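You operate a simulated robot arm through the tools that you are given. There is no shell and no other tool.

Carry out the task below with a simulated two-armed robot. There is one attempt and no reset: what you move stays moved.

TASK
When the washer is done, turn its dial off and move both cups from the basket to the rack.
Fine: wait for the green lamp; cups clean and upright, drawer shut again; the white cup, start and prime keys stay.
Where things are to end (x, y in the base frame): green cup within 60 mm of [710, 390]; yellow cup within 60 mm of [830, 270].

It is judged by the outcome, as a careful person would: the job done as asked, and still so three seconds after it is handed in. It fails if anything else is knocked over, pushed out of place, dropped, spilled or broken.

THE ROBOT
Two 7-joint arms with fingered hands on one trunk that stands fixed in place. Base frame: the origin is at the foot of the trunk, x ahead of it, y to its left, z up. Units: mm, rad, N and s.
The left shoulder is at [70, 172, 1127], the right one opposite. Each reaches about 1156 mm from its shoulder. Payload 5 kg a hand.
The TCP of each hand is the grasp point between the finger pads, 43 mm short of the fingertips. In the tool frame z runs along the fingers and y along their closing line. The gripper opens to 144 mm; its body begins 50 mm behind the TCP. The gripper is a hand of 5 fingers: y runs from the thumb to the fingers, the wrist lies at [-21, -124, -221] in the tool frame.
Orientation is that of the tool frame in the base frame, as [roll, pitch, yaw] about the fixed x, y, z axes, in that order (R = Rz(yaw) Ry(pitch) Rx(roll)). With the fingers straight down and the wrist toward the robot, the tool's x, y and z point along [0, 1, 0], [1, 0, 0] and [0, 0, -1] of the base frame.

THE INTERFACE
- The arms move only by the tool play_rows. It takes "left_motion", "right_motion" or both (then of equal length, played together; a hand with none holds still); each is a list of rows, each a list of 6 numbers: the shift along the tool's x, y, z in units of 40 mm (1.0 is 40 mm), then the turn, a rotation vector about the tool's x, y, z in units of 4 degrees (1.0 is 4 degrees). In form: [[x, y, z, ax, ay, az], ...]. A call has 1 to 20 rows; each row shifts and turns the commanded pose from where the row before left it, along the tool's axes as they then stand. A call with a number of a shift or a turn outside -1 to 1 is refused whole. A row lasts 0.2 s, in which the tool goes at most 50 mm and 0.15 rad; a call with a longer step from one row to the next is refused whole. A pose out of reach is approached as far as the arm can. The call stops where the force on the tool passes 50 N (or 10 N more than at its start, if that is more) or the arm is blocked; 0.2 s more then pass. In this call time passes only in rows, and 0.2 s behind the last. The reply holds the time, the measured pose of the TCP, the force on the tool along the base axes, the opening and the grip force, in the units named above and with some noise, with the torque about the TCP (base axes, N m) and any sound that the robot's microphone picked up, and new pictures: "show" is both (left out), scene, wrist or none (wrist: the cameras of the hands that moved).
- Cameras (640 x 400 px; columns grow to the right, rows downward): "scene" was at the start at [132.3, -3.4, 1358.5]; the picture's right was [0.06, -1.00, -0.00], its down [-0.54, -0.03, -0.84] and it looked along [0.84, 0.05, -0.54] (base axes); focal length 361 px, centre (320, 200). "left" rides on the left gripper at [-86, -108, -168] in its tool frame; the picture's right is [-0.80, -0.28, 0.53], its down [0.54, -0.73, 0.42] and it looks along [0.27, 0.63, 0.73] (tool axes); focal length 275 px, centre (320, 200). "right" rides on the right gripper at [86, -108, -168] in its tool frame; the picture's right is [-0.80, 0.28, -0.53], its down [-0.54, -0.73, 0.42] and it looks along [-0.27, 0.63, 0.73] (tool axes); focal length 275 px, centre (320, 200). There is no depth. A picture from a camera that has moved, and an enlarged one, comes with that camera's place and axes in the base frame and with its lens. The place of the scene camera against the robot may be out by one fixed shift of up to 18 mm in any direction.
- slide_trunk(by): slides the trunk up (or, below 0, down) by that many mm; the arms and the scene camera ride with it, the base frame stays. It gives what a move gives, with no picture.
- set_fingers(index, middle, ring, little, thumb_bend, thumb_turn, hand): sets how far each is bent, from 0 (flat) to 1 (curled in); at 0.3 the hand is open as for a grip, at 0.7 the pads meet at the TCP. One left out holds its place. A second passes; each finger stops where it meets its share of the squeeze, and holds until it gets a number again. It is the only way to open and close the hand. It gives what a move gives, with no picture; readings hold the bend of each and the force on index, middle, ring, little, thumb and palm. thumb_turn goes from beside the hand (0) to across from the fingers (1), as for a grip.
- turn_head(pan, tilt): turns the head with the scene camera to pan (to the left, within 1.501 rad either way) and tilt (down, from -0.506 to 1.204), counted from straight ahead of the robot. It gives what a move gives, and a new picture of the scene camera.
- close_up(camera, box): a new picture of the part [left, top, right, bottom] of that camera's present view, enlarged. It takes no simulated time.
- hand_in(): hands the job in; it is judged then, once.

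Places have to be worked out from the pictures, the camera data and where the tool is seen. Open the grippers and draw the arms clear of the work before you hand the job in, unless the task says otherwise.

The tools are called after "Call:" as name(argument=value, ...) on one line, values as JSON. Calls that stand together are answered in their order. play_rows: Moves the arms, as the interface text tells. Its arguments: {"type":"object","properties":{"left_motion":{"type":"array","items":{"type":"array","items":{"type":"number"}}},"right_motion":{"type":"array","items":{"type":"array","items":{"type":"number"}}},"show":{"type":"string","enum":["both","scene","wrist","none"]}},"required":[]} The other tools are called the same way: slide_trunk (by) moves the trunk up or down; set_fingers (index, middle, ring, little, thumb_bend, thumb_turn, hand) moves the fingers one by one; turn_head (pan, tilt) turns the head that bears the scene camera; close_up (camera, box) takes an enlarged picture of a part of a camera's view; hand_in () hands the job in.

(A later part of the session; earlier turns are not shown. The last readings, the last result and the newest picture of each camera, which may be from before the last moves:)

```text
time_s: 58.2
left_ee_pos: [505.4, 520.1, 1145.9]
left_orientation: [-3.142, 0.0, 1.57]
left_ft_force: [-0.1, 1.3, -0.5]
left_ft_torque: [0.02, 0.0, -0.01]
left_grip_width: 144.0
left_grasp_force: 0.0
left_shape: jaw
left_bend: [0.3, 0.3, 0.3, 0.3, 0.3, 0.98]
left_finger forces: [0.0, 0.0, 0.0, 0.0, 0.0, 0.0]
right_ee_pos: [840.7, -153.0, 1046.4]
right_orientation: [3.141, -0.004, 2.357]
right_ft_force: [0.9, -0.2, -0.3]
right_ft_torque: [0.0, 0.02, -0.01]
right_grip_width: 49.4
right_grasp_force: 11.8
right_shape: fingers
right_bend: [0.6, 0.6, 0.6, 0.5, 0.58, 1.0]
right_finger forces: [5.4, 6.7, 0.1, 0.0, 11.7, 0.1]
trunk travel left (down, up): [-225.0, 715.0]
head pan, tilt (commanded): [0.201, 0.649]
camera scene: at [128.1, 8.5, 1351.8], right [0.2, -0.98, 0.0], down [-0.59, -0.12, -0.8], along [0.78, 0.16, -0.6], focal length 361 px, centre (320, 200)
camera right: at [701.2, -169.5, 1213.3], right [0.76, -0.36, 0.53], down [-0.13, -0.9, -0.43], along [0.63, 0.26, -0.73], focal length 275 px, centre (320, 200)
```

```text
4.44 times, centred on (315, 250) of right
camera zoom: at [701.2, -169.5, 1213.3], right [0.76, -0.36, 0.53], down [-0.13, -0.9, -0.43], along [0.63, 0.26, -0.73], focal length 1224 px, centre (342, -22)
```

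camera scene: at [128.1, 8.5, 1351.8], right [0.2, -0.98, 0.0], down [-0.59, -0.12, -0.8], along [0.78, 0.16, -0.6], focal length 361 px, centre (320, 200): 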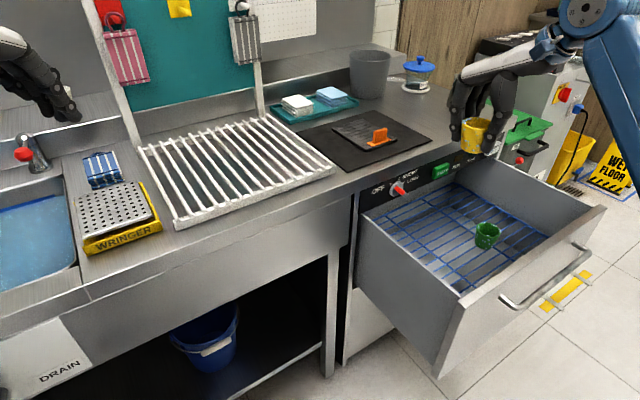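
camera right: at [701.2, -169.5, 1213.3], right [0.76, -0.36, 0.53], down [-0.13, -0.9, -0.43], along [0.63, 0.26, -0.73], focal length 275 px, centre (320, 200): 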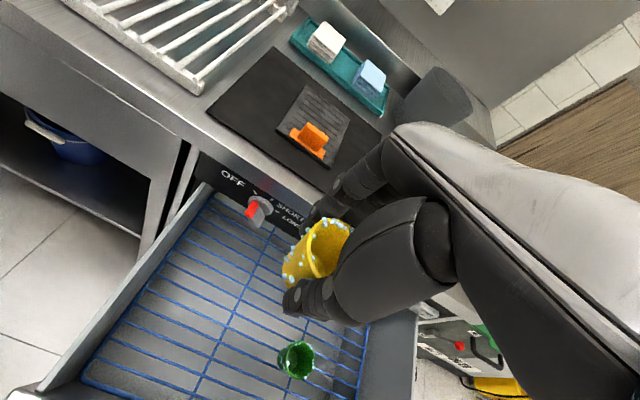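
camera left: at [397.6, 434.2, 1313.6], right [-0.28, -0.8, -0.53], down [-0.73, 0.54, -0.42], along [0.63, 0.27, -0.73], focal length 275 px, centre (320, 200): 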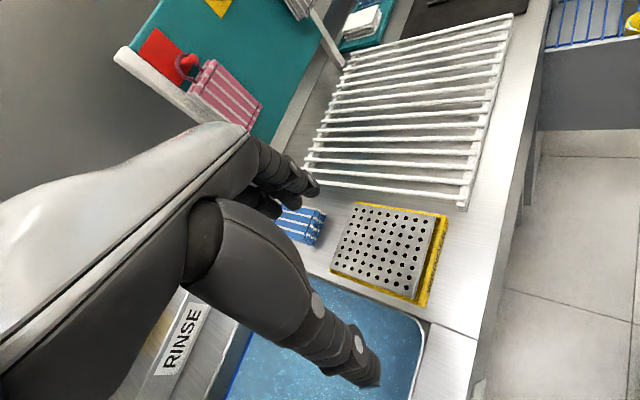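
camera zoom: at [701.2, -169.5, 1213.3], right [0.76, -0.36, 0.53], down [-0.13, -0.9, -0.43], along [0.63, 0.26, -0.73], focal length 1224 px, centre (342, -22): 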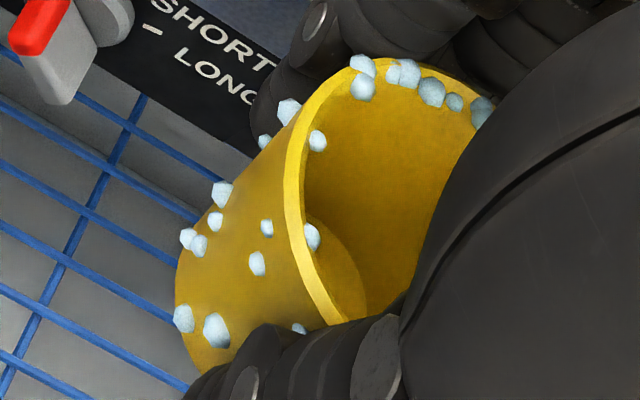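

The beads are opaque, pale and clustered on the rim, more like leftover suds than water, and "cups clean" is asked for. There is a RINSE basin, so I will dip the cups in it on the way to the rack and see whether the beads vanish. First I move the left arm further away, so the right hand can get to the basin.

Call:
play_rows(left_motion=[[0.9375, -0.547, -0.328, 0, 0, 0], [0.9375, -0.547, -0.328, 0, 0, 0], [0.9375, -0.547, -0.328, 0, 0, 0], [0.9375, -0.547, -0.328, 0, 0, 0], [0.9375, -0.547, -0.328, 0, 0, 0], [0.9375, -0.547, -0.328, 0, 0, 0], [0.9375, -0.547, -0.328, 0, 0, 0], [0.9375, -0.547, -0.328, 0, 0, 0]], show="wrist")

Call:
turn_head(pan=0.65, tilt=0.7)

```text
time_s: 60.0
left_ee_pos: [328.0, 819.4, 1255.0]
left_orientation: [3.124, 0.0, 1.566]
left_ft_force: [5.6, -1.1, -7.4]
left_ft_torque: [-0.12, 0.7, -0.1]
left_grip_width: 143.9
left_grasp_force: 0.1
left_shape: jaw
left_bend: [0.3, 0.3, 0.3, 0.3, 0.3, 0.98]
left_finger forces: [0.0, 0.0, 0.0, 0.0, 0.0, 0.0]
right_ee_pos: [836.5, -155.8, 1049.1]
right_orientation: [3.138, -0.003, 2.355]
right_ft_force: [-0.6, -0.2, 0.5]
right_ft_torque: [0.04, -0.14, -0.04]
right_grip_width: 49.6
right_grasp_force: 11.4
right_shape: fingers
right_bend: [0.6, 0.6, 0.6, 0.5, 0.58, 1.0]
right_finger forces: [5.5, 6.8, 0.0, 0.0, 11.7, 0.0]
trunk travel left (down, up): [-225.0, 715.0]
head pan, tilt (commanded): [0.201, 0.649]
camera left: at [216.0, 732.5, 1422.6], right [-0.28, -0.8, -0.54], down [-0.72, 0.55, -0.44], along [0.64, 0.27, -0.72], focal length 275 px, centre (320, 200)
```

left: 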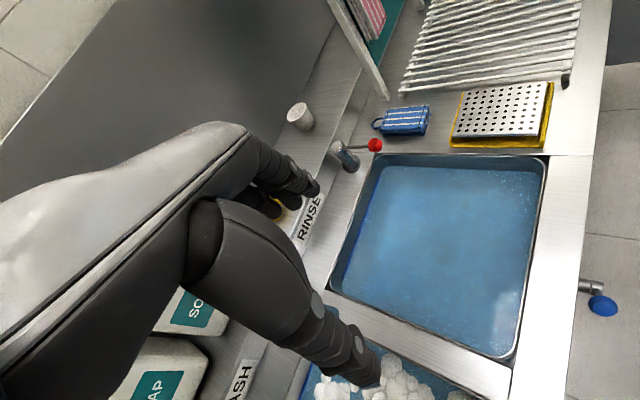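

```text
time_s: 60.9
left_ee_pos: [328.5, 819.4, 1257.4]
left_orientation: [3.117, -0.002, 1.571]
left_ft_force: [0.4, 0.0, 0.2]
left_ft_torque: [0.0, 0.02, 0.03]
left_grip_width: 143.8
left_grasp_force: 0.2
left_shape: jaw
left_bend: [0.3, 0.3, 0.3, 0.3, 0.3, 0.98]
left_finger forces: [0.0, 0.0, 0.0, 0.0, 0.0, 0.0]
right_ee_pos: [839.7, -154.1, 1046.4]
right_orientation: [3.14, -0.004, 2.356]
right_ft_force: [0.1, 1.1, -1.0]
right_ft_torque: [0.01, -0.02, 0.03]
right_grip_width: 49.6
right_grasp_force: 12.2
right_shape: fingers
right_bend: [0.6, 0.6, 0.6, 0.5, 0.58, 1.0]
right_finger forces: [5.5, 6.7, 0.0, 0.1, 11.7, 0.0]
trunk travel left (down, up): [-225.0, 715.0]
head pan, tilt (commanded): [0.649, 0.7]
camera scene: at [110.3, 42.5, 1347.5], right [0.6, -0.8, 0.0], down [-0.51, -0.39, -0.77], along [0.61, 0.46, -0.64], focal length 361 px, centre (320, 200)
```

scene: 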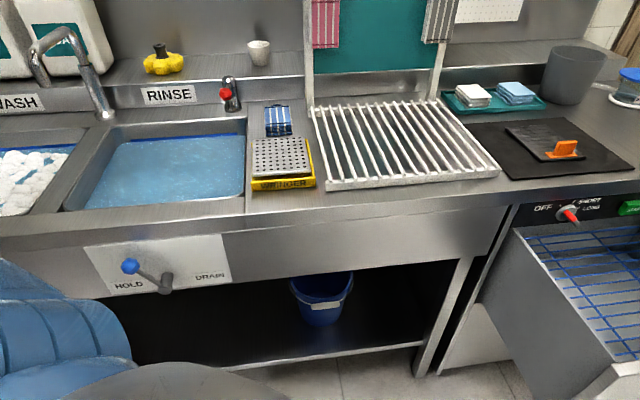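

Now I see a sink labelled WASH full of suds, the RINSE basin, and the white cup on the ledge behind RINSE. I zoom in on the white cup and the basin.

Call:
close_up(camera="scene", box=[130, 30, 290, 130])

Call:
close_up(camera="left", box=[260, 80, 600, 380])

Call:
close_up(camera="scene", box=[0, 90, 340, 300])

```text
4.00 times, centred on (210, 80) of scene
camera zoom: at [110.3, 42.5, 1347.5], right [0.6, -0.8, 0.0], down [-0.51, -0.39, -0.77], along [0.61, 0.46, -0.64], focal length 1443 px, centre (760, 680)
```

zoom: 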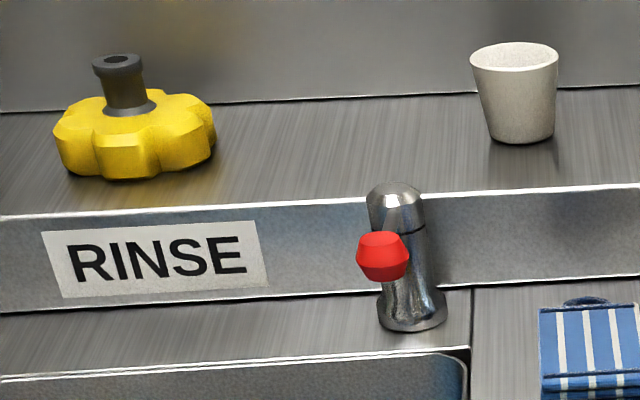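

```text
1.33 times, centred on (430, 230) of left
camera zoom: at [215.2, 732.2, 1423.4], right [-0.27, -0.8, -0.54], down [-0.71, 0.54, -0.44], along [0.65, 0.27, -0.72], focal length 367 px, centre (173, 160)
```

zoom: 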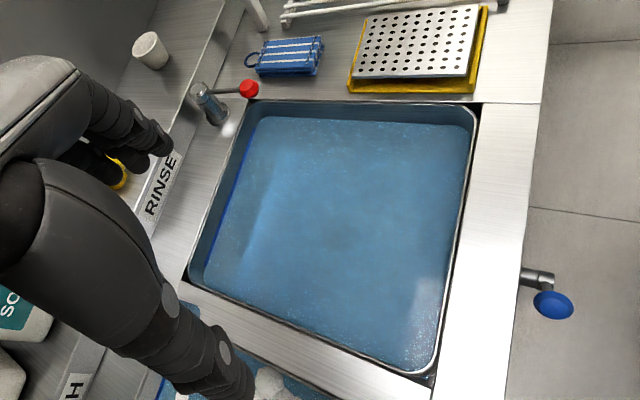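

```text
1.88 times, centred on (170, 195) of scene
camera zoom: at [110.3, 42.5, 1347.5], right [0.6, -0.8, 0.0], down [-0.51, -0.39, -0.77], along [0.61, 0.46, -0.64], focal length 679 px, centre (602, 209)
```

zoom: 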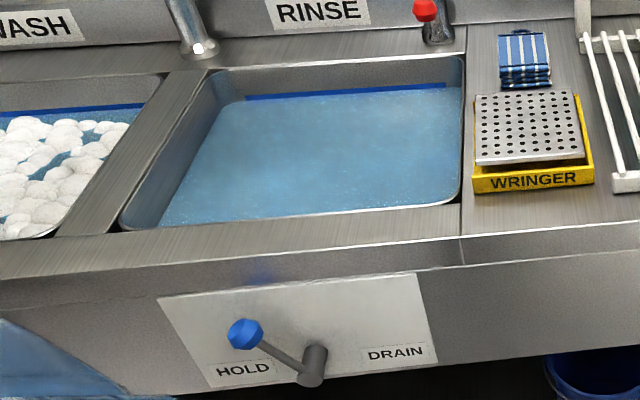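

The white cup on the ledge is free of beads, the WASH sink holds foam and RINSE holds clear water, so the beads on our cups do look like suds. From both cameras the counter top is at z about 900, and the RINSE basin spans roughly [466,512], [696,748], [458,985], [227,767]. I carry the yellow cup over at z 1046, in two legs.

Call:
play_rows(right_motion=[[0.5, 0.2, 0, 0, 0, 0], [0.9, 0.38, 0, 0, 0, 0], [0.992, 0.411, 0, 0, 0, 0], [0.992, 0.411, 0, 0, 0, 0], [0.992, 0.411, 0, 0, 0, 0], [0.992, 0.411, 0, 0, 0, 0], [0.992, 0.411, 0, 0, 0, 0], [0.992, 0.411, 0, 0, 0, 0], [0.992, 0.411, 0, 0, 0, 0], [0.992, 0.411, 0, 0, 0, 0], [0.992, 0.411, 0, 0, 0, 0], [0.992, 0.411, 0, 0, 0, 0], [0.5, 0.2, 0, 0, 0, 0]], show="both")

```text
time_s: 63.7
left_ee_pos: [332.0, 820.1, 1249.7]
left_orientation: [3.141, 0.001, 1.572]
left_ft_force: [-0.8, -0.7, -0.2]
left_ft_torque: [-0.01, 0.0, 0.0]
left_grip_width: 143.6
left_grasp_force: 0.1
left_shape: jaw
left_bend: [0.3, 0.3, 0.3, 0.3, 0.3, 0.98]
left_finger forces: [0.0, 0.0, 0.0, 0.0, 0.0, 0.0]
right_ee_pos: [644.8, 319.2, 1045.3]
right_orientation: [3.139, -0.004, 2.355]
right_ft_force: [-0.1, -1.9, 0.0]
right_ft_torque: [0.01, 0.01, 0.01]
right_grip_width: 49.0
right_grasp_force: 11.9
right_shape: fingers
right_bend: [0.6, 0.6, 0.6, 0.5, 0.58, 1.0]
right_finger forces: [5.5, 6.7, 0.1, 0.0, 11.6, 0.0]
trunk travel left (down, up): [-225.0, 715.0]
head pan, tilt (commanded): [0.649, 0.7]
camera scene: at [110.6, 42.9, 1347.4], right [0.6, -0.8, 0.0], down [-0.51, -0.39, -0.76], along [0.61, 0.46, -0.64], focal length 361 px, centre (320, 200)
camera right: at [504.9, 303.7, 1213.6], right [0.76, -0.36, 0.53], down [-0.13, -0.9, -0.43], along [0.63, 0.26, -0.73], focal length 275 px, centre (320, 200)
```

scene: 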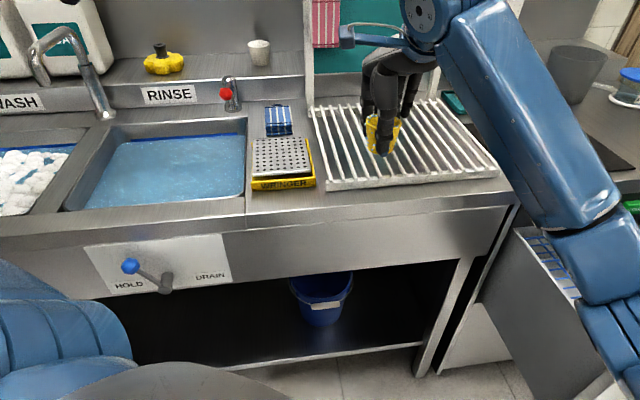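
right: 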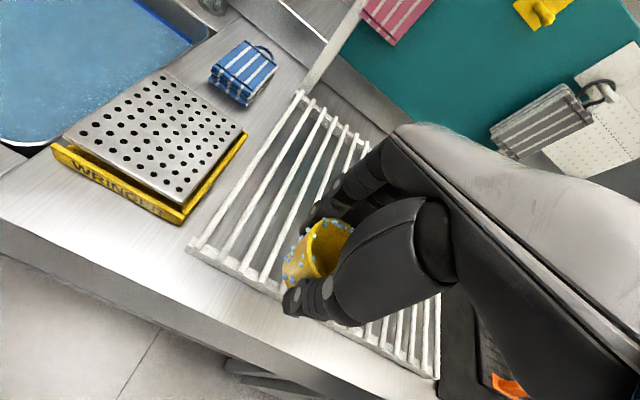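

The arm moves freely and the basin corner checks out from this camera as well. I continue to above the right part of the RINSE basin.

Call:
play_rows(right_motion=[[0.6, 0.25, 0, 0, 0, 0], [0.95, 0.39, 0, 0, 0, 0], [0.95, 0.39, 0, 0, 0, 0], [0.95, 0.39, 0, 0, 0, 0], [0.95, 0.39, 0, 0, 0, 0], [0.95, 0.39, 0, 0, 0, 0], [0.95, 0.39, 0, 0, 0, 0], [0.95, 0.39, 0, 0, 0, 0], [0.95, 0.39, 0, 0, 0, 0], [0.8, 0.35, 0, 0, 0, 0]], show="both")

```text
time_s: 65.9
left_ee_pos: [333.1, 818.8, 1250.5]
left_orientation: [-3.141, 0.0, 1.57]
left_ft_force: [0.2, 1.1, -0.3]
left_ft_torque: [-0.01, 0.02, 0.0]
left_grip_width: 144.0
left_grasp_force: 0.1
left_shape: jaw
left_bend: [0.3, 0.3, 0.3, 0.3, 0.3, 0.98]
left_finger forces: [0.1, 0.0, 0.1, 0.0, 0.0, 0.0]
right_ee_pos: [572.3, 501.5, 1050.4]
right_orientation: [3.142, -0.003, 2.356]
right_ft_force: [-0.8, 0.4, -1.1]
right_ft_torque: [-0.01, 0.0, -0.01]
right_grip_width: 49.0
right_grasp_force: 12.5
right_shape: fingers
right_bend: [0.6, 0.6, 0.6, 0.5, 0.58, 1.0]
right_finger forces: [5.8, 6.9, 0.1, 0.1, 11.6, 0.1]
right hand out of reach, approached as far as the arm can: row 6, 7, 8, 9, 10
trunk travel left (down, up): [-225.0, 715.0]
head pan, tilt (commanded): [0.649, 0.7]
camera scene: at [111.2, 43.3, 1347.3], right [0.6, -0.8, 0.0], down [-0.51, -0.39, -0.76], along [0.61, 0.46, -0.64], focal length 361 px, centre (320, 200)
camera right: at [432.4, 484.9, 1217.1], right [0.77, -0.36, 0.53], down [-0.13, -0.9, -0.43], along [0.63, 0.26, -0.73], focal length 275 px, centre (320, 200)
```

scene: 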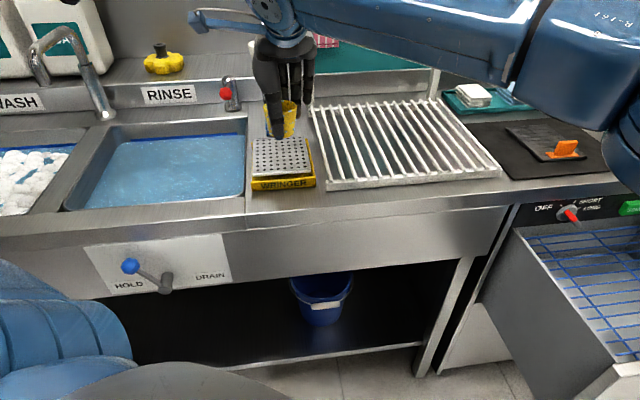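
right: 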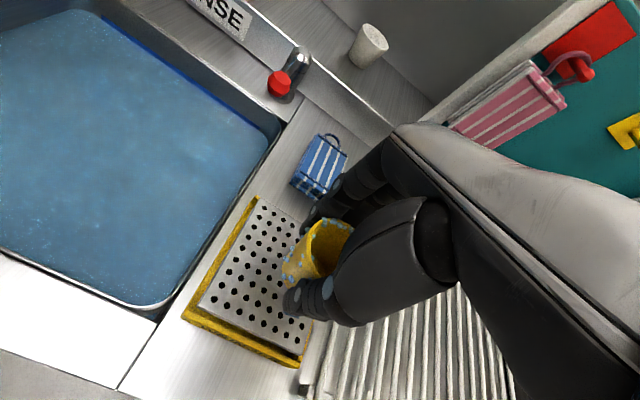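

The right arm cannot reach the basin in this pose, but the left arm can reach both rack and basin. So I set the yellow cup down on the rack with the right hand, and let the left hand do the rinsing. I move back over the rack.

Call:
play_rows(right_motion=[[-0.5, -0.2, 0, 0, 0, 0], [-0.9, -0.37, 0, 0, 0, 0], [-0.95, -0.39, 0, 0, 0, 0], [-0.95, -0.39, 0, 0, 0, 0], [-0.95, -0.39, 0, 0, 0, 0], [-0.95, -0.39, 0, 0, 0, 0], [-0.95, -0.39, 0, 0, 0, 0], [-0.95, -0.39, 0, 0, 0, 0], [-0.95, -0.39, 0, 0, 0, 0], [-0.95, -0.4, 0, 0, 0, 0]], show="none")

```text
time_s: 68.1
left_ee_pos: [333.1, 816.6, 1250.9]
left_orientation: [-3.14, -0.003, 1.571]
left_ft_force: [-0.6, -0.4, 0.1]
left_ft_torque: [0.05, 0.0, 0.01]
left_grip_width: 144.0
left_grasp_force: 0.1
left_shape: jaw
left_bend: [0.3, 0.3, 0.3, 0.3, 0.3, 0.98]
left_finger forces: [0.1, 0.0, 0.1, 0.0, 0.1, 0.1]
right_ee_pos: [721.6, 141.2, 1044.3]
right_orientation: [3.139, -0.006, 2.359]
right_ft_force: [-1.3, -0.8, -1.0]
right_ft_torque: [0.02, 0.02, 0.01]
right_grip_width: 49.0
right_grasp_force: 12.3
right_shape: fingers
right_bend: [0.6, 0.6, 0.6, 0.5, 0.58, 1.0]
right_finger forces: [5.7, 6.9, 0.0, 0.1, 11.4, 0.0]
trunk travel left (down, up): [-225.0, 715.0]
head pan, tilt (commanded): [0.649, 0.7]
```

The hand is at [722, 141], in line with the yellow target slot. I move it straight inward over the rack and check the bars below the cup.

Call:
play_rows(right_motion=[[0.03, 0.7, 0, 0, 0, 0], [0.04, 0.9, 0, 0, 0, 0], [0.04, 0.9, 0, 0, 0, 0], [0.04, 0.9, 0, 0, 0, 0], [0.03, 0.8, 0, 0, 0, 0]], show="both")

Call:
turn_head(pan=0.4, tilt=0.65)

```text
time_s: 69.3
left_ee_pos: [333.6, 820.6, 1249.9]
left_orientation: [-3.141, 0.002, 1.571]
left_ft_force: [-0.2, 0.7, 0.0]
left_ft_torque: [-0.04, -0.02, 0.02]
left_grip_width: 143.8
left_grasp_force: 0.1
left_shape: jaw
left_bend: [0.3, 0.3, 0.3, 0.3, 0.3, 0.98]
left_finger forces: [0.0, 0.1, 0.1, 0.1, 0.0, 0.1]
right_ee_pos: [837.0, 267.3, 1045.6]
right_orientation: [3.141, -0.002, 2.355]
right_ft_force: [-0.9, -0.1, -1.7]
right_ft_torque: [-0.02, 0.05, 0.04]
right_grip_width: 49.0
right_grasp_force: 11.5
right_shape: fingers
right_bend: [0.6, 0.6, 0.6, 0.5, 0.58, 1.0]
right_finger forces: [5.6, 6.7, 0.0, 0.0, 11.4, 0.0]
trunk travel left (down, up): [-225.0, 715.0]
head pan, tilt (commanded): [0.649, 0.7]
camera scene: at [110.9, 44.3, 1347.3], right [0.6, -0.8, 0.0], down [-0.51, -0.39, -0.76], along [0.61, 0.46, -0.65], focal length 361 px, centre (320, 200)
camera right: at [698.5, 252.4, 1212.4], right [0.77, -0.36, 0.53], down [-0.13, -0.9, -0.43], along [0.63, 0.26, -0.73], focal length 275 px, centre (320, 200)
```

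scene: 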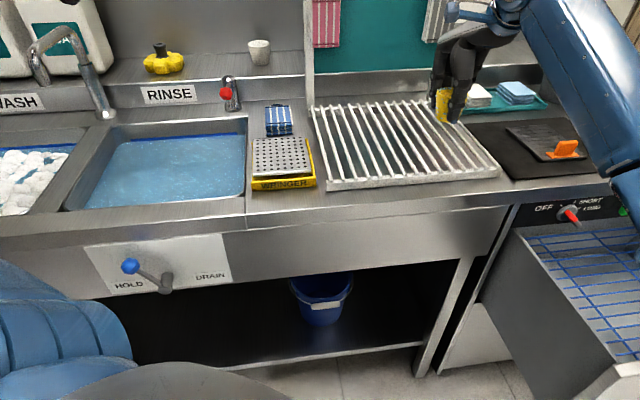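
right: 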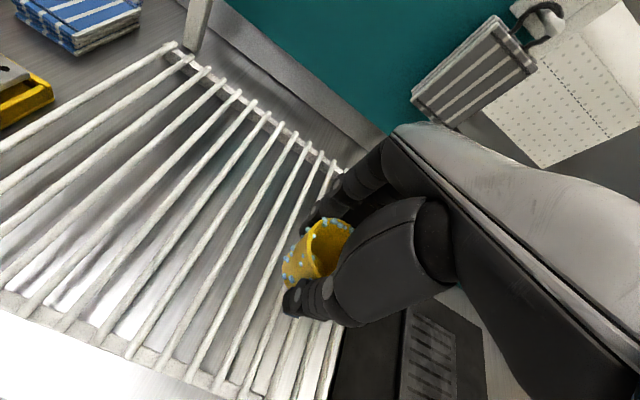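

```text
time_s: 70.1
left_ee_pos: [332.5, 818.8, 1250.7]
left_orientation: [-3.141, 0.0, 1.572]
left_ft_force: [-1.0, 0.1, -0.4]
left_ft_torque: [0.03, -0.06, -0.03]
left_grip_width: 144.1
left_grasp_force: 0.1
left_shape: jaw
left_bend: [0.3, 0.3, 0.3, 0.3, 0.3, 0.98]
left_finger forces: [0.0, 0.1, 0.1, 0.1, 0.1, 0.0]
right_ee_pos: [837.4, 266.3, 1045.1]
right_orientation: [3.14, -0.004, 2.356]
right_ft_force: [0.5, -0.4, -1.1]
right_ft_torque: [0.06, 0.02, 0.05]
right_grip_width: 48.7
right_grasp_force: 12.1
right_shape: fingers
right_bend: [0.6, 0.6, 0.6, 0.5, 0.58, 1.0]
right_finger forces: [5.6, 6.8, 0.0, 0.1, 11.3, 0.1]
trunk travel left (down, up): [-225.0, 715.0]
head pan, tilt (commanded): [0.4, 0.649]
camera scene: at [123.1, 25.0, 1351.8], right [0.39, -0.92, 0.0], down [-0.56, -0.24, -0.8], along [0.73, 0.31, -0.6], focal length 361 px, centre (320, 200)
```

scene: 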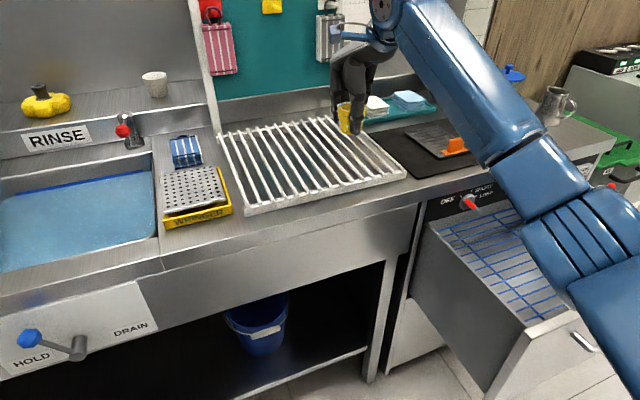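

I compute that the spot under the cup projects to about (273, 281) in the right view. I zoom in there to see the bars.

Call:
close_up(camera="right", box=[200, 220, 360, 340])

Call:
close_up(camera="scene", box=[210, 80, 420, 220])

```text
3.33 times, centred on (280, 280) of right
camera zoom: at [698.0, 250.5, 1212.7], right [0.77, -0.36, 0.53], down [-0.13, -0.9, -0.43], along [0.63, 0.26, -0.73], focal length 918 px, centre (453, -67)
```

zoom: 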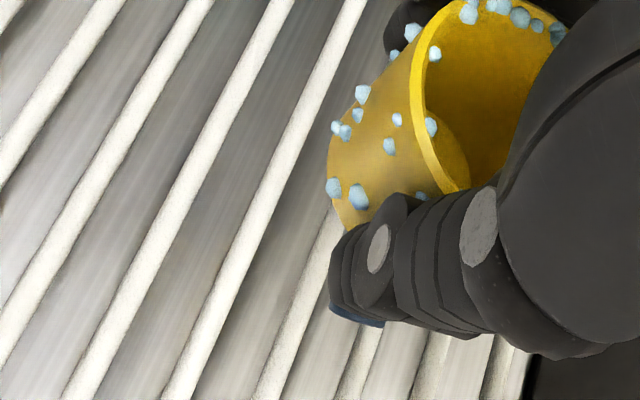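

```text
2.86 times, centred on (315, 150) of scene
camera zoom: at [123.1, 25.0, 1351.8], right [0.39, -0.92, 0.0], down [-0.56, -0.24, -0.8], along [0.73, 0.31, -0.6], focal length 1030 px, centre (334, 343)
```

zoom: 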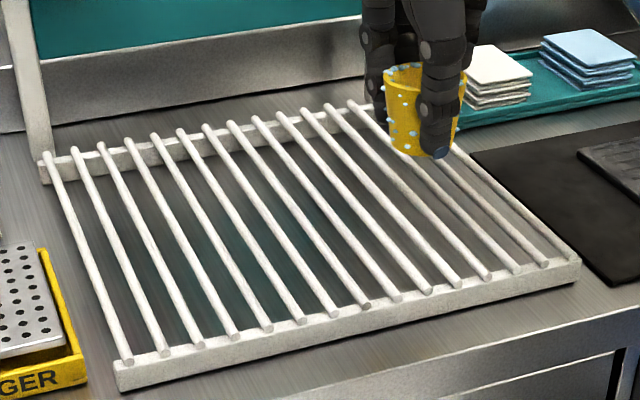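

The bars appear where I calculated, 25.6 mm apart, and the slot at u = 403 lies under the cup. I shift 5 mm to centre the cup between two bars and lower to just above the rack.

Call:
play_rows(right_motion=[[0.12, 0, 0.3, 0, 0, 0], [0, 0, 0.5, 0, 0, 0], [0, 0, 0.4, 0, 0, 0], [0, 0, 0.1, 0, 0, 0]], show="none")

Call:
close_up(camera="scene", box=[300, 90, 400, 190])

Call:
close_up(camera="right", box=[200, 200, 360, 320])

```text
time_s: 71.1
left_ee_pos: [332.6, 819.4, 1250.1]
left_orientation: [3.142, 0.002, 1.571]
left_ft_force: [-0.4, -0.2, 0.0]
left_ft_torque: [-0.02, 0.02, -0.01]
left_grip_width: 144.0
left_grasp_force: 0.1
left_shape: jaw
left_bend: [0.3, 0.3, 0.3, 0.3, 0.3, 0.98]
left_finger forces: [0.0, 0.0, 0.0, 0.1, 0.0, 0.1]
right_ee_pos: [832.1, 270.6, 994.6]
right_orientation: [3.14, -0.003, 2.354]
right_ft_force: [-0.3, 0.0, -0.3]
right_ft_torque: [0.01, -0.01, 0.02]
right_grip_width: 49.0
right_grasp_force: 12.5
right_shape: fingers
right_bend: [0.6, 0.6, 0.6, 0.5, 0.58, 1.0]
right_finger forces: [5.6, 6.8, 0.0, 0.0, 11.3, 0.1]
trunk travel left (down, up): [-225.0, 715.0]
head pan, tilt (commanded): [0.4, 0.649]
```

```text
4.00 times, centred on (350, 140) of scene
camera zoom: at [123.1, 25.2, 1351.8], right [0.39, -0.92, 0.0], down [-0.56, -0.24, -0.8], along [0.73, 0.31, -0.6], focal length 1443 px, centre (200, 440)
```

zoom: 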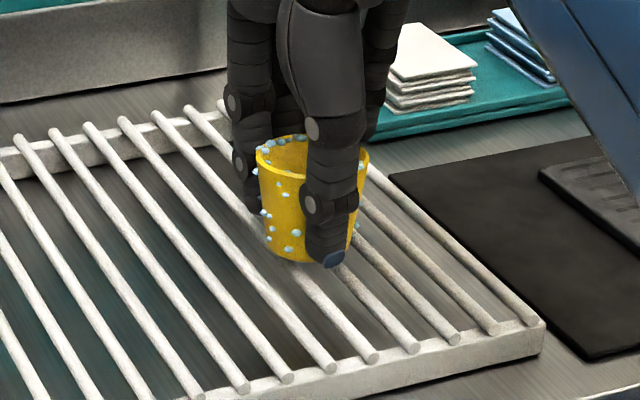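

```text
3.33 times, centred on (280, 260) of right
camera zoom: at [693.7, 254.5, 1161.5], right [0.76, -0.36, 0.53], down [-0.13, -0.9, -0.43], along [0.63, 0.26, -0.73], focal length 918 px, centre (453, 0)
```

zoom: 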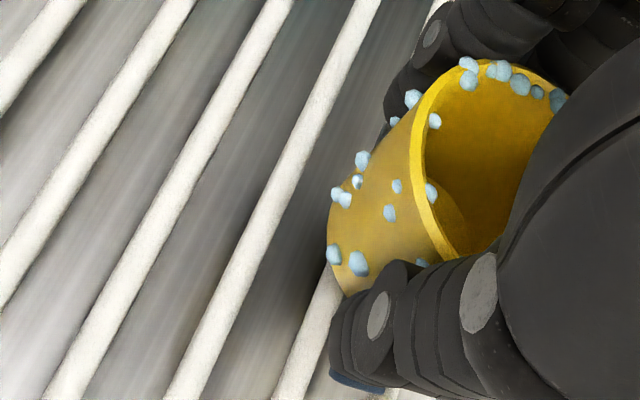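

The cup base is close above the bars. I lower in small steps and watch the vertical force.

Call:
play_rows(right_motion=[[0, 0, 0.1, 0, 0, 0], [0, 0, 0.1, 0, 0, 0]], show="none")

Call:
play_rows(right_motion=[[0, 0, 0.08, 0, 0, 0]], show="none")

Call:
close_up(camera="scene", box=[300, 90, 400, 190])

```text
time_s: 71.7
left_ee_pos: [332.6, 820.3, 1249.9]
left_orientation: [-3.141, 0.0, 1.572]
left_ft_force: [0.8, -0.3, 0.1]
left_ft_torque: [-0.03, 0.03, -0.01]
left_grip_width: 144.0
left_grasp_force: 0.0
left_shape: jaw
left_bend: [0.3, 0.3, 0.3, 0.3, 0.3, 0.98]
left_finger forces: [0.0, 0.0, 0.1, 0.1, 0.0, 0.0]
right_ee_pos: [832.4, 271.7, 987.9]
right_orientation: [3.14, -0.004, 2.356]
right_ft_force: [-0.4, -0.2, -0.3]
right_ft_torque: [0.01, 0.0, 0.01]
right_grip_width: 48.9
right_grasp_force: 12.3
right_shape: fingers
right_bend: [0.6, 0.6, 0.6, 0.5, 0.58, 1.0]
right_finger forces: [5.5, 6.8, 0.0, 0.1, 11.4, 0.0]
trunk travel left (down, up): [-225.0, 715.0]
head pan, tilt (commanded): [0.4, 0.649]
```

```text
time_s: 72.1
left_ee_pos: [331.1, 820.0, 1251.5]
left_orientation: [3.141, 0.0, 1.572]
left_ft_force: [1.3, -0.7, -0.1]
left_ft_torque: [-0.02, -0.01, 0.01]
left_grip_width: 143.8
left_grasp_force: 0.2
left_shape: jaw
left_bend: [0.3, 0.3, 0.3, 0.3, 0.3, 0.98]
left_finger forces: [0.0, 0.1, 0.0, 0.1, 0.0, 0.1]
right_ee_pos: [831.7, 269.9, 985.7]
right_orientation: [3.136, -0.003, 2.357]
right_ft_force: [1.0, 0.3, 9.8]
right_ft_torque: [0.06, -0.28, 0.01]
right_grip_width: 48.4
right_grasp_force: 12.5
right_shape: fingers
right_bend: [0.6, 0.6, 0.6, 0.5, 0.58, 1.0]
right_finger forces: [5.2, 7.7, 0.0, 0.0, 12.3, 0.0]
trunk travel left (down, up): [-225.0, 715.0]
head pan, tilt (commanded): [0.4, 0.649]
```

```text
4.00 times, centred on (350, 140) of scene
camera zoom: at [121.9, 24.7, 1352.2], right [0.39, -0.92, 0.0], down [-0.56, -0.24, -0.8], along [0.73, 0.31, -0.6], focal length 1443 px, centre (200, 440)
```

zoom: 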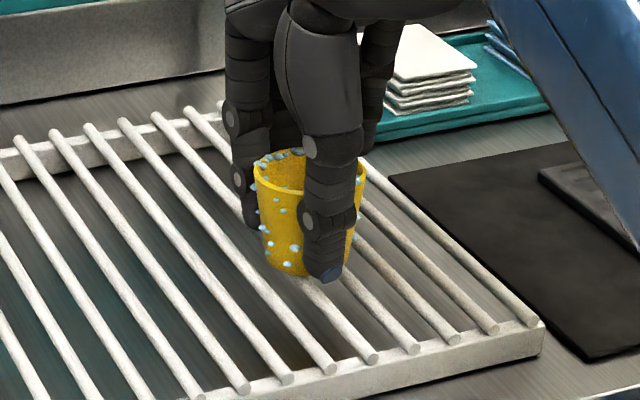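

The cup base is on the bars (9.8 N). I ease off 1.5 mm and open the fingers gradually.

Call:
play_rows(right_motion=[[0, 0, -0.04, 0, 0, 0]], show="none")

Call:
set_fingers(hand="right", index=0.57, middle=0.57, ring=0.55, little=0.48, thumb_bend=0.56)

Call:
set_fingers(hand="right", index=0.4, middle=0.4, ring=0.4, little=0.4, thumb_bend=0.4)

Call:
close_up(camera="scene", box=[300, 90, 400, 190])

Call:
close_up(camera="right", box=[200, 180, 400, 330])

```text
time_s: 72.5
left_ee_pos: [331.5, 819.4, 1251.3]
left_orientation: [-3.141, 0.0, 1.572]
left_ft_force: [0.1, 0.5, -0.3]
left_ft_torque: [0.02, 0.01, 0.01]
left_grip_width: 143.9
left_grasp_force: 0.0
left_shape: jaw
left_bend: [0.3, 0.3, 0.3, 0.3, 0.3, 0.98]
left_finger forces: [0.1, 0.0, 0.0, 0.0, 0.1, 0.0]
right_ee_pos: [832.2, 270.7, 985.1]
right_orientation: [3.14, -0.004, 2.356]
right_ft_force: [1.3, -1.0, 8.7]
right_ft_torque: [0.03, -0.21, 0.01]
right_grip_width: 48.8
right_grasp_force: 12.7
right_shape: fingers
right_bend: [0.6, 0.6, 0.6, 0.5, 0.58, 1.0]
right_finger forces: [5.4, 7.7, 0.0, 0.0, 12.2, 0.0]
trunk travel left (down, up): [-225.0, 715.0]
head pan, tilt (commanded): [0.4, 0.649]
```

```text
time_s: 73.5
left_ee_pos: [331.8, 819.4, 1250.7]
left_orientation: [-3.14, 0.001, 1.57]
left_ft_force: [0.2, -0.3, -0.8]
left_ft_torque: [-0.01, -0.01, -0.02]
left_grip_width: 144.0
left_grasp_force: 0.1
left_shape: jaw
left_bend: [0.3, 0.3, 0.3, 0.3, 0.3, 0.98]
left_finger forces: [0.1, 0.0, 0.0, 0.1, 0.0, 0.0]
right_ee_pos: [831.4, 271.1, 985.1]
right_orientation: [3.141, -0.002, 2.355]
right_ft_force: [0.1, -0.6, 0.9]
right_ft_torque: [0.0, 0.04, 0.01]
right_grip_width: 56.9
right_grasp_force: 0.5
right_shape: fingers
right_bend: [0.56, 0.56, 0.55, 0.48, 0.56, 1.0]
right_finger forces: [0.0, 0.3, 0.0, 0.1, 0.3, 0.0]
trunk travel left (down, up): [-225.0, 715.0]
head pan, tilt (commanded): [0.4, 0.649]
```

```text
time_s: 74.5
left_ee_pos: [331.7, 820.6, 1250.4]
left_orientation: [-3.14, -0.001, 1.57]
left_ft_force: [-0.5, -0.5, 0.3]
left_ft_torque: [0.0, -0.05, -0.01]
left_grip_width: 144.0
left_grasp_force: 0.1
left_shape: jaw
left_bend: [0.3, 0.3, 0.3, 0.3, 0.3, 0.98]
left_finger forces: [0.0, 0.0, 0.0, 0.0, 0.1, 0.1]
right_ee_pos: [831.9, 271.7, 985.0]
right_orientation: [3.14, -0.005, 2.355]
right_ft_force: [0.0, 0.1, -0.1]
right_ft_torque: [0.0, -0.02, -0.01]
right_grip_width: 113.6
right_grasp_force: 0.0
right_shape: fingers
right_bend: [0.4, 0.4, 0.4, 0.4, 0.4, 0.99]
right_finger forces: [0.0, 0.1, 0.0, 0.0, 0.0, 0.1]
trunk travel left (down, up): [-225.0, 715.0]
head pan, tilt (commanded): [0.4, 0.649]
```

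```text
4.00 times, centred on (350, 140) of scene
camera zoom: at [123.1, 25.1, 1351.8], right [0.39, -0.92, 0.0], down [-0.56, -0.24, -0.8], along [0.73, 0.31, -0.6], focal length 1443 px, centre (200, 440)
```

zoom: 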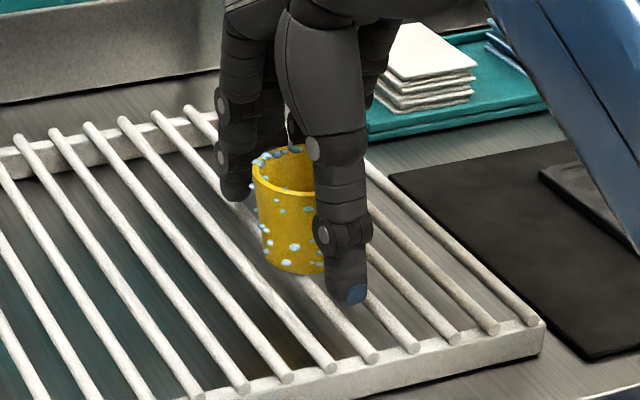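

```text
2.67 times, centred on (300, 255) of right
camera zoom: at [692.8, 255.3, 1152.3], right [0.76, -0.36, 0.53], down [-0.13, -0.9, -0.43], along [0.63, 0.26, -0.73], focal length 734 px, centre (373, 53)
```

zoom: 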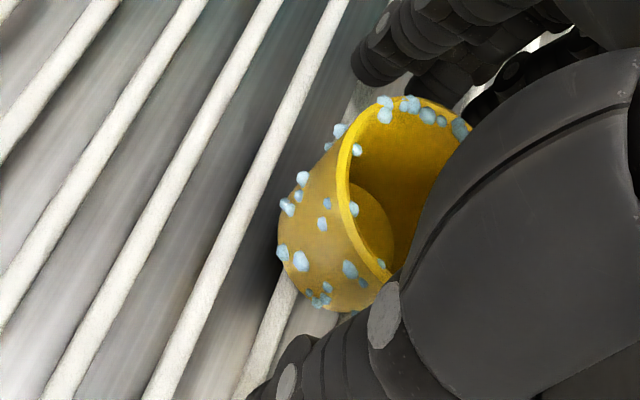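

The yellow cup stands on the rack by itself. I raise the hand straight up to clear it and check.

Call:
play_rows(right_motion=[[0, 0, -0.3, 0, 0, 0], [0, 0, -0.6, 0, 0, 0], [0, 0, -0.9, 0, 0, 0], [0, 0, -0.9, 0, 0, 0], [0, 0, -0.5, 0, 0, 0]], show="both")

Call:
close_up(camera="scene", box=[290, 90, 410, 190])

```text
time_s: 75.7
left_ee_pos: [333.9, 820.0, 1250.1]
left_orientation: [3.141, -0.001, 1.57]
left_ft_force: [0.3, 0.2, 0.4]
left_ft_torque: [0.02, -0.03, 0.0]
left_grip_width: 143.7
left_grasp_force: 0.1
left_shape: jaw
left_bend: [0.3, 0.3, 0.3, 0.3, 0.3, 0.98]
left_finger forces: [0.0, 0.1, 0.1, 0.0, 0.0, 0.1]
right_ee_pos: [832.7, 270.4, 1114.5]
right_orientation: [3.139, -0.004, 2.355]
right_ft_force: [-0.1, -0.1, 0.1]
right_ft_torque: [0.0, 0.0, 0.01]
right_grip_width: 113.7
right_grasp_force: 0.0
right_shape: fingers
right_bend: [0.4, 0.4, 0.4, 0.4, 0.4, 0.99]
right_finger forces: [0.0, 0.0, 0.1, 0.0, 0.0, 0.0]
trunk travel left (down, up): [-225.0, 715.0]
head pan, tilt (commanded): [0.4, 0.649]
camera scene: at [122.8, 25.1, 1351.8], right [0.39, -0.92, 0.0], down [-0.56, -0.24, -0.8], along [0.73, 0.31, -0.6], focal length 361 px, centre (320, 200)
camera right: at [693.2, 253.8, 1282.5], right [0.76, -0.36, 0.53], down [-0.13, -0.9, -0.43], along [0.63, 0.26, -0.73], focal length 275 px, centre (320, 200)
```

scene: 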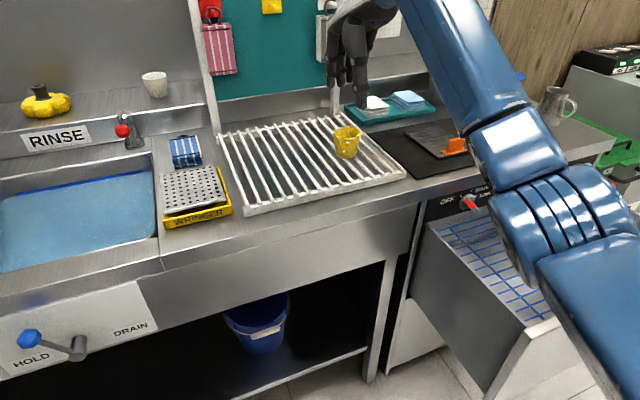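
right: 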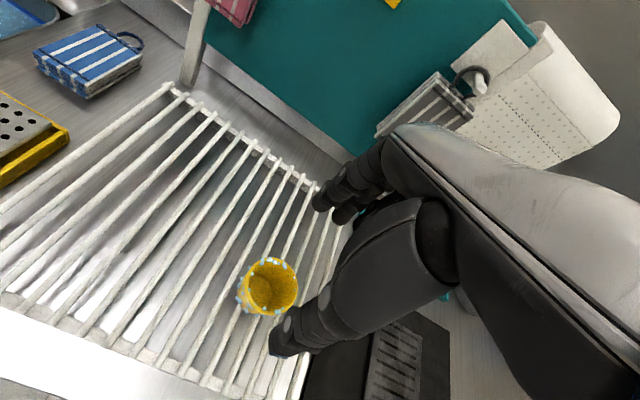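

```text
4.00 times, centred on (350, 140) of scene
camera zoom: at [122.8, 25.1, 1351.8], right [0.39, -0.92, 0.0], down [-0.56, -0.24, -0.8], along [0.73, 0.31, -0.6], focal length 1443 px, centre (200, 440)
```

zoom: 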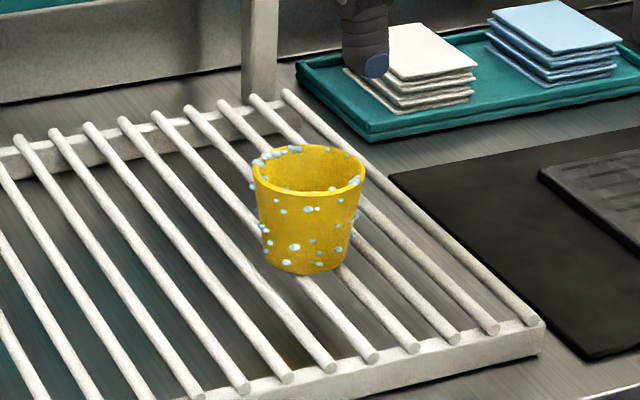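

The yellow cup stands upright on the rack at about [832, 270]. Next the green cup: I carry the right hand back over the drawer.

Call:
play_rows(right_motion=[[-0.6, -0.4, 0, 0, 0, 0], [-0.95, -0.6, 0, 0, 0, 0], [-0.95, -0.6, 0, 0, 0, 0], [-0.95, -0.6, 0, 0, 0, 0], [-0.95, -0.6, 0, 0, 0, 0], [-0.95, -0.6, 0, 0, 0, 0], [-0.95, -0.6, 0, 0, 0, 0], [-0.95, -0.6, 0, 0, 0, 0], [-0.95, -0.6, 0, 0, 0, 0], [-0.95, -0.6, 0, 0, 0, 0], [-0.95, -0.6, 0, 0, 0, 0], [-0.95, -0.6, 0, 0, 0, 0], [-0.95, -0.55, 0, 0, 0, 0], [-0.25, -0.1, 0.3, 0, 0, 0], [0, 0, 0.9, 0, 0, 0], [0, 0, 0.95, 0, 0, 0], [0, 0, 0.95, 0, 0, 0], [0, 0, 0.95, 0, 0, 0], [0, 0, 0.9, 0, 0, 0]], show="wrist")

Call:
turn_head(pan=0.0, tilt=0.65)

```text
time_s: 79.7
left_ee_pos: [333.7, 818.7, 1250.6]
left_orientation: [-3.139, -0.001, 1.57]
left_ft_force: [-0.1, 0.0, -0.5]
left_ft_torque: [0.04, 0.03, 0.0]
left_grip_width: 143.8
left_grasp_force: 0.1
left_shape: jaw
left_bend: [0.3, 0.3, 0.3, 0.3, 0.3, 0.98]
left_finger forces: [0.1, 0.1, 0.0, 0.0, 0.0, 0.0]
right_ee_pos: [962.7, -290.8, 914.3]
right_orientation: [3.14, -0.003, 2.356]
right_ft_force: [0.3, -0.5, 0.8]
right_ft_torque: [0.01, 0.06, -0.02]
right_grip_width: 114.0
right_grasp_force: 0.0
right_shape: fingers
right_bend: [0.4, 0.4, 0.4, 0.4, 0.4, 0.99]
right_finger forces: [0.0, 0.1, 0.0, 0.0, 0.0, 0.0]
trunk travel left (down, up): [-225.0, 715.0]
head pan, tilt (commanded): [0.4, 0.649]
camera right: at [823.5, -308.2, 1080.5], right [0.76, -0.36, 0.53], down [-0.13, -0.9, -0.43], along [0.63, 0.26, -0.73], focal length 275 px, centre (320, 200)
```

right: 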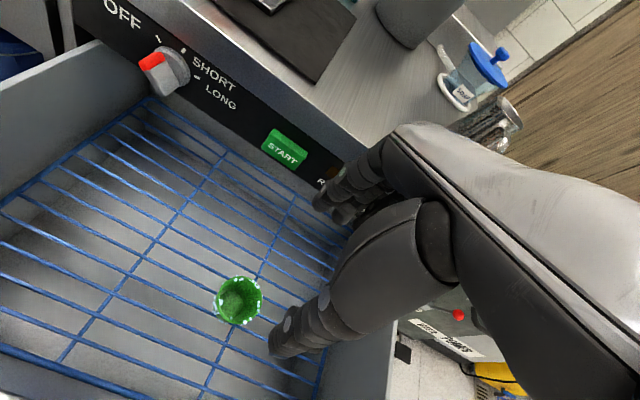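

```text
time_s: 80.6
left_ee_pos: [331.3, 818.9, 1249.9]
left_orientation: [3.141, 0.0, 1.571]
left_ft_force: [0.4, -0.5, 0.6]
left_ft_torque: [-0.02, -0.03, 0.0]
left_grip_width: 143.7
left_grasp_force: 0.0
left_shape: jaw
left_bend: [0.3, 0.3, 0.3, 0.3, 0.3, 0.98]
left_finger forces: [0.1, 0.1, 0.0, 0.0, 0.1, 0.0]
right_ee_pos: [962.0, -292.8, 914.4]
right_orientation: [3.14, -0.002, 2.355]
right_ft_force: [-0.1, 0.6, 0.0]
right_ft_torque: [0.01, 0.02, 0.0]
right_grip_width: 114.1
right_grasp_force: 0.0
right_shape: fingers
right_bend: [0.4, 0.4, 0.4, 0.4, 0.4, 0.99]
right_finger forces: [0.0, 0.0, 0.1, 0.0, 0.0, 0.1]
trunk travel left (down, up): [-225.0, 715.0]
head pan, tilt (commanded): [0.0, 0.649]
camera scene: at [130.0, -8.8, 1351.8], right [0.0, -1.0, 0.0], down [-0.6, 0.0, -0.8], along [0.8, 0.0, -0.6], focal length 361 px, centre (320, 200)
```

scene: 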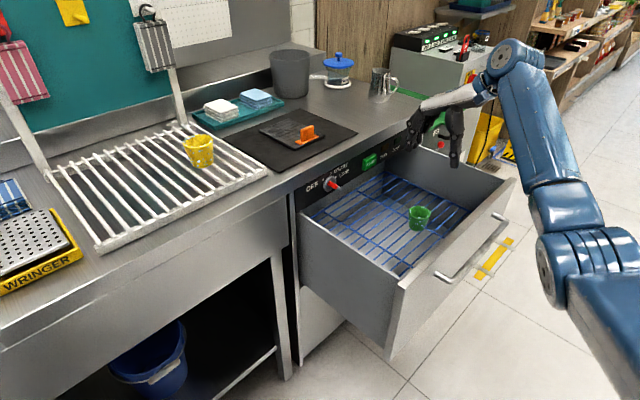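

The green cup shows at [960, -294] with its rim near z 685, just as the yellow one did before. I apply the same offsets (x +4, y +8) and descend in two stages.

Call:
play_rows(right_motion=[[0.1, 0.19, 0.5, 0, 0, 0], [0, 0, 0.9, 0, 0, 0], [0, 0, 0.9, 0, 0, 0], [0, 0, 0.9, 0, 0, 0], [0, 0, 0.8, 0, 0, 0], [0, 0, 0.2, 0, 0, 0]], show="none")

Call:
close_up(camera="right", box=[200, 160, 440, 390])

Call:
close_up(camera="scene", box=[360, 140, 500, 260])

```text
time_s: 82.0
left_ee_pos: [331.6, 818.3, 1251.1]
left_orientation: [-3.141, 0.0, 1.571]
left_ft_force: [-0.5, 0.1, -0.3]
left_ft_torque: [0.02, -0.03, 0.0]
left_grip_width: 143.9
left_grasp_force: 0.1
left_shape: jaw
left_bend: [0.3, 0.3, 0.3, 0.3, 0.3, 0.98]
left_finger forces: [0.0, 0.0, 0.0, 0.0, 0.1, 0.1]
right_ee_pos: [963.7, -282.9, 744.8]
right_orientation: [3.139, -0.002, 2.357]
right_ft_force: [0.1, 0.1, 0.3]
right_ft_torque: [-0.02, 0.0, 0.02]
right_grip_width: 114.0
right_grasp_force: 0.1
right_shape: fingers
right_bend: [0.4, 0.4, 0.4, 0.4, 0.4, 0.99]
right_finger forces: [0.1, 0.0, 0.1, 0.1, 0.0, 0.0]
trunk travel left (down, up): [-225.0, 715.0]
head pan, tilt (commanded): [0.0, 0.649]
```

```text
1.74 times, centred on (320, 275) of right
camera zoom: at [824.6, -299.1, 911.5], right [0.76, -0.36, 0.53], down [-0.13, -0.9, -0.43], along [0.63, 0.26, -0.73], focal length 479 px, centre (320, 70)
```

zoom: 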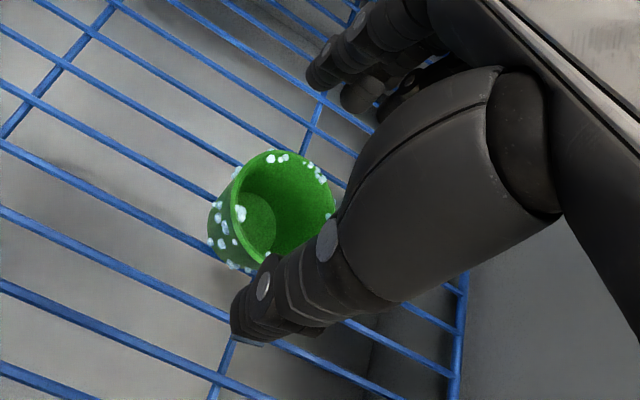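

```text
3.33 times, centred on (430, 200) of scene
camera zoom: at [129.8, -8.8, 1351.8], right [0.0, -1.0, 0.0], down [-0.6, 0.0, -0.8], along [0.8, 0.0, -0.6], focal length 1202 px, centre (-47, 200)
```

zoom: 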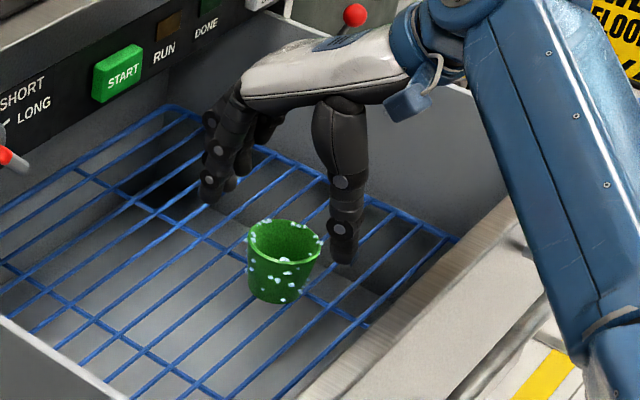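

The green cup sits at about tool (-8, -5), the same as the yellow one did. I lower the last 60 mm and close as before.

Call:
play_rows(right_motion=[[0, 0.03, 0.5, 0, 0, 0], [0, 0, 0.5, 0, 0, 0], [0, 0, 0.4, 0, 0, 0], [0, 0, 0.1, 0, 0, 0]], show="none")

Call:
set_fingers(hand="right", index=0.55, middle=0.55, ring=0.52, little=0.46, thumb_bend=0.55)

Call:
close_up(camera="right", box=[200, 140, 440, 370])

Call:
close_up(camera="scene", box=[360, 150, 500, 270])

```text
time_s: 83.0
left_ee_pos: [332.7, 819.2, 1251.5]
left_orientation: [3.141, 0.001, 1.57]
left_ft_force: [-0.2, -0.4, 0.0]
left_ft_torque: [-0.02, 0.01, -0.02]
left_grip_width: 144.2
left_grasp_force: 0.0
left_shape: jaw
left_bend: [0.3, 0.3, 0.3, 0.3, 0.3, 0.98]
left_finger forces: [0.0, 0.0, 0.1, 0.0, 0.1, 0.0]
right_ee_pos: [965.0, -282.0, 685.4]
right_orientation: [3.141, -0.002, 2.356]
right_ft_force: [-0.7, 0.7, -0.8]
right_ft_torque: [0.0, -0.03, -0.01]
right_grip_width: 114.1
right_grasp_force: 0.1
right_shape: fingers
right_bend: [0.4, 0.4, 0.4, 0.4, 0.4, 0.99]
right_finger forces: [0.0, 0.0, 0.0, 0.1, 0.0, 0.0]
trunk travel left (down, up): [-225.0, 715.0]
head pan, tilt (commanded): [0.0, 0.649]
```

```text
time_s: 84.0
left_ee_pos: [333.9, 818.0, 1250.9]
left_orientation: [3.14, 0.0, 1.571]
left_ft_force: [-0.1, 0.3, 0.4]
left_ft_torque: [0.01, 0.01, -0.01]
left_grip_width: 144.2
left_grasp_force: 0.0
left_shape: jaw
left_bend: [0.3, 0.3, 0.3, 0.3, 0.3, 0.98]
left_finger forces: [0.1, 0.0, 0.0, 0.0, 0.0, 0.1]
right_ee_pos: [965.0, -282.5, 684.5]
right_orientation: [3.141, -0.004, 2.355]
right_ft_force: [0.9, -0.6, 0.4]
right_ft_torque: [0.02, 0.01, 0.01]
right_grip_width: 60.7
right_grasp_force: 0.0
right_shape: fingers
right_bend: [0.55, 0.55, 0.52, 0.46, 0.55, 1.0]
right_finger forces: [0.0, 0.0, 0.0, 0.0, 0.0, 0.0]
trunk travel left (down, up): [-225.0, 715.0]
head pan, tilt (commanded): [0.0, 0.649]
```

```text
1.74 times, centred on (320, 255) of right
camera zoom: at [825.3, -298.3, 852.0], right [0.76, -0.36, 0.53], down [-0.13, -0.9, -0.43], along [0.63, 0.26, -0.73], focal length 479 px, centre (320, 104)
```

zoom: 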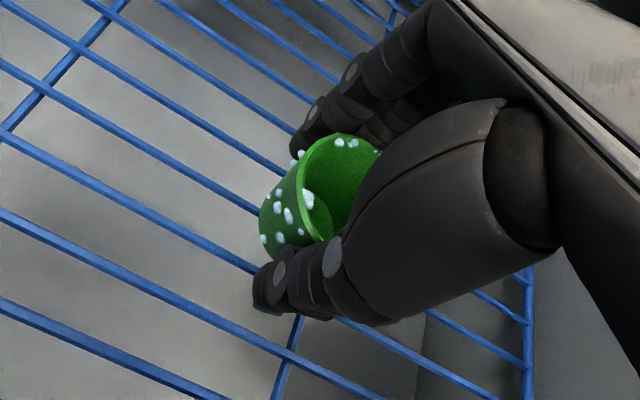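

```text
3.33 times, centred on (430, 210) of scene
camera zoom: at [130.0, -8.8, 1351.8], right [0.0, -1.0, 0.0], down [-0.6, 0.0, -0.8], along [0.8, 0.0, -0.6], focal length 1202 px, centre (-47, 167)
```

zoom: 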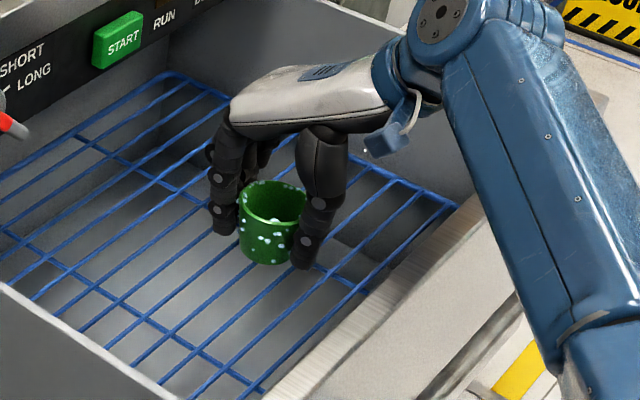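

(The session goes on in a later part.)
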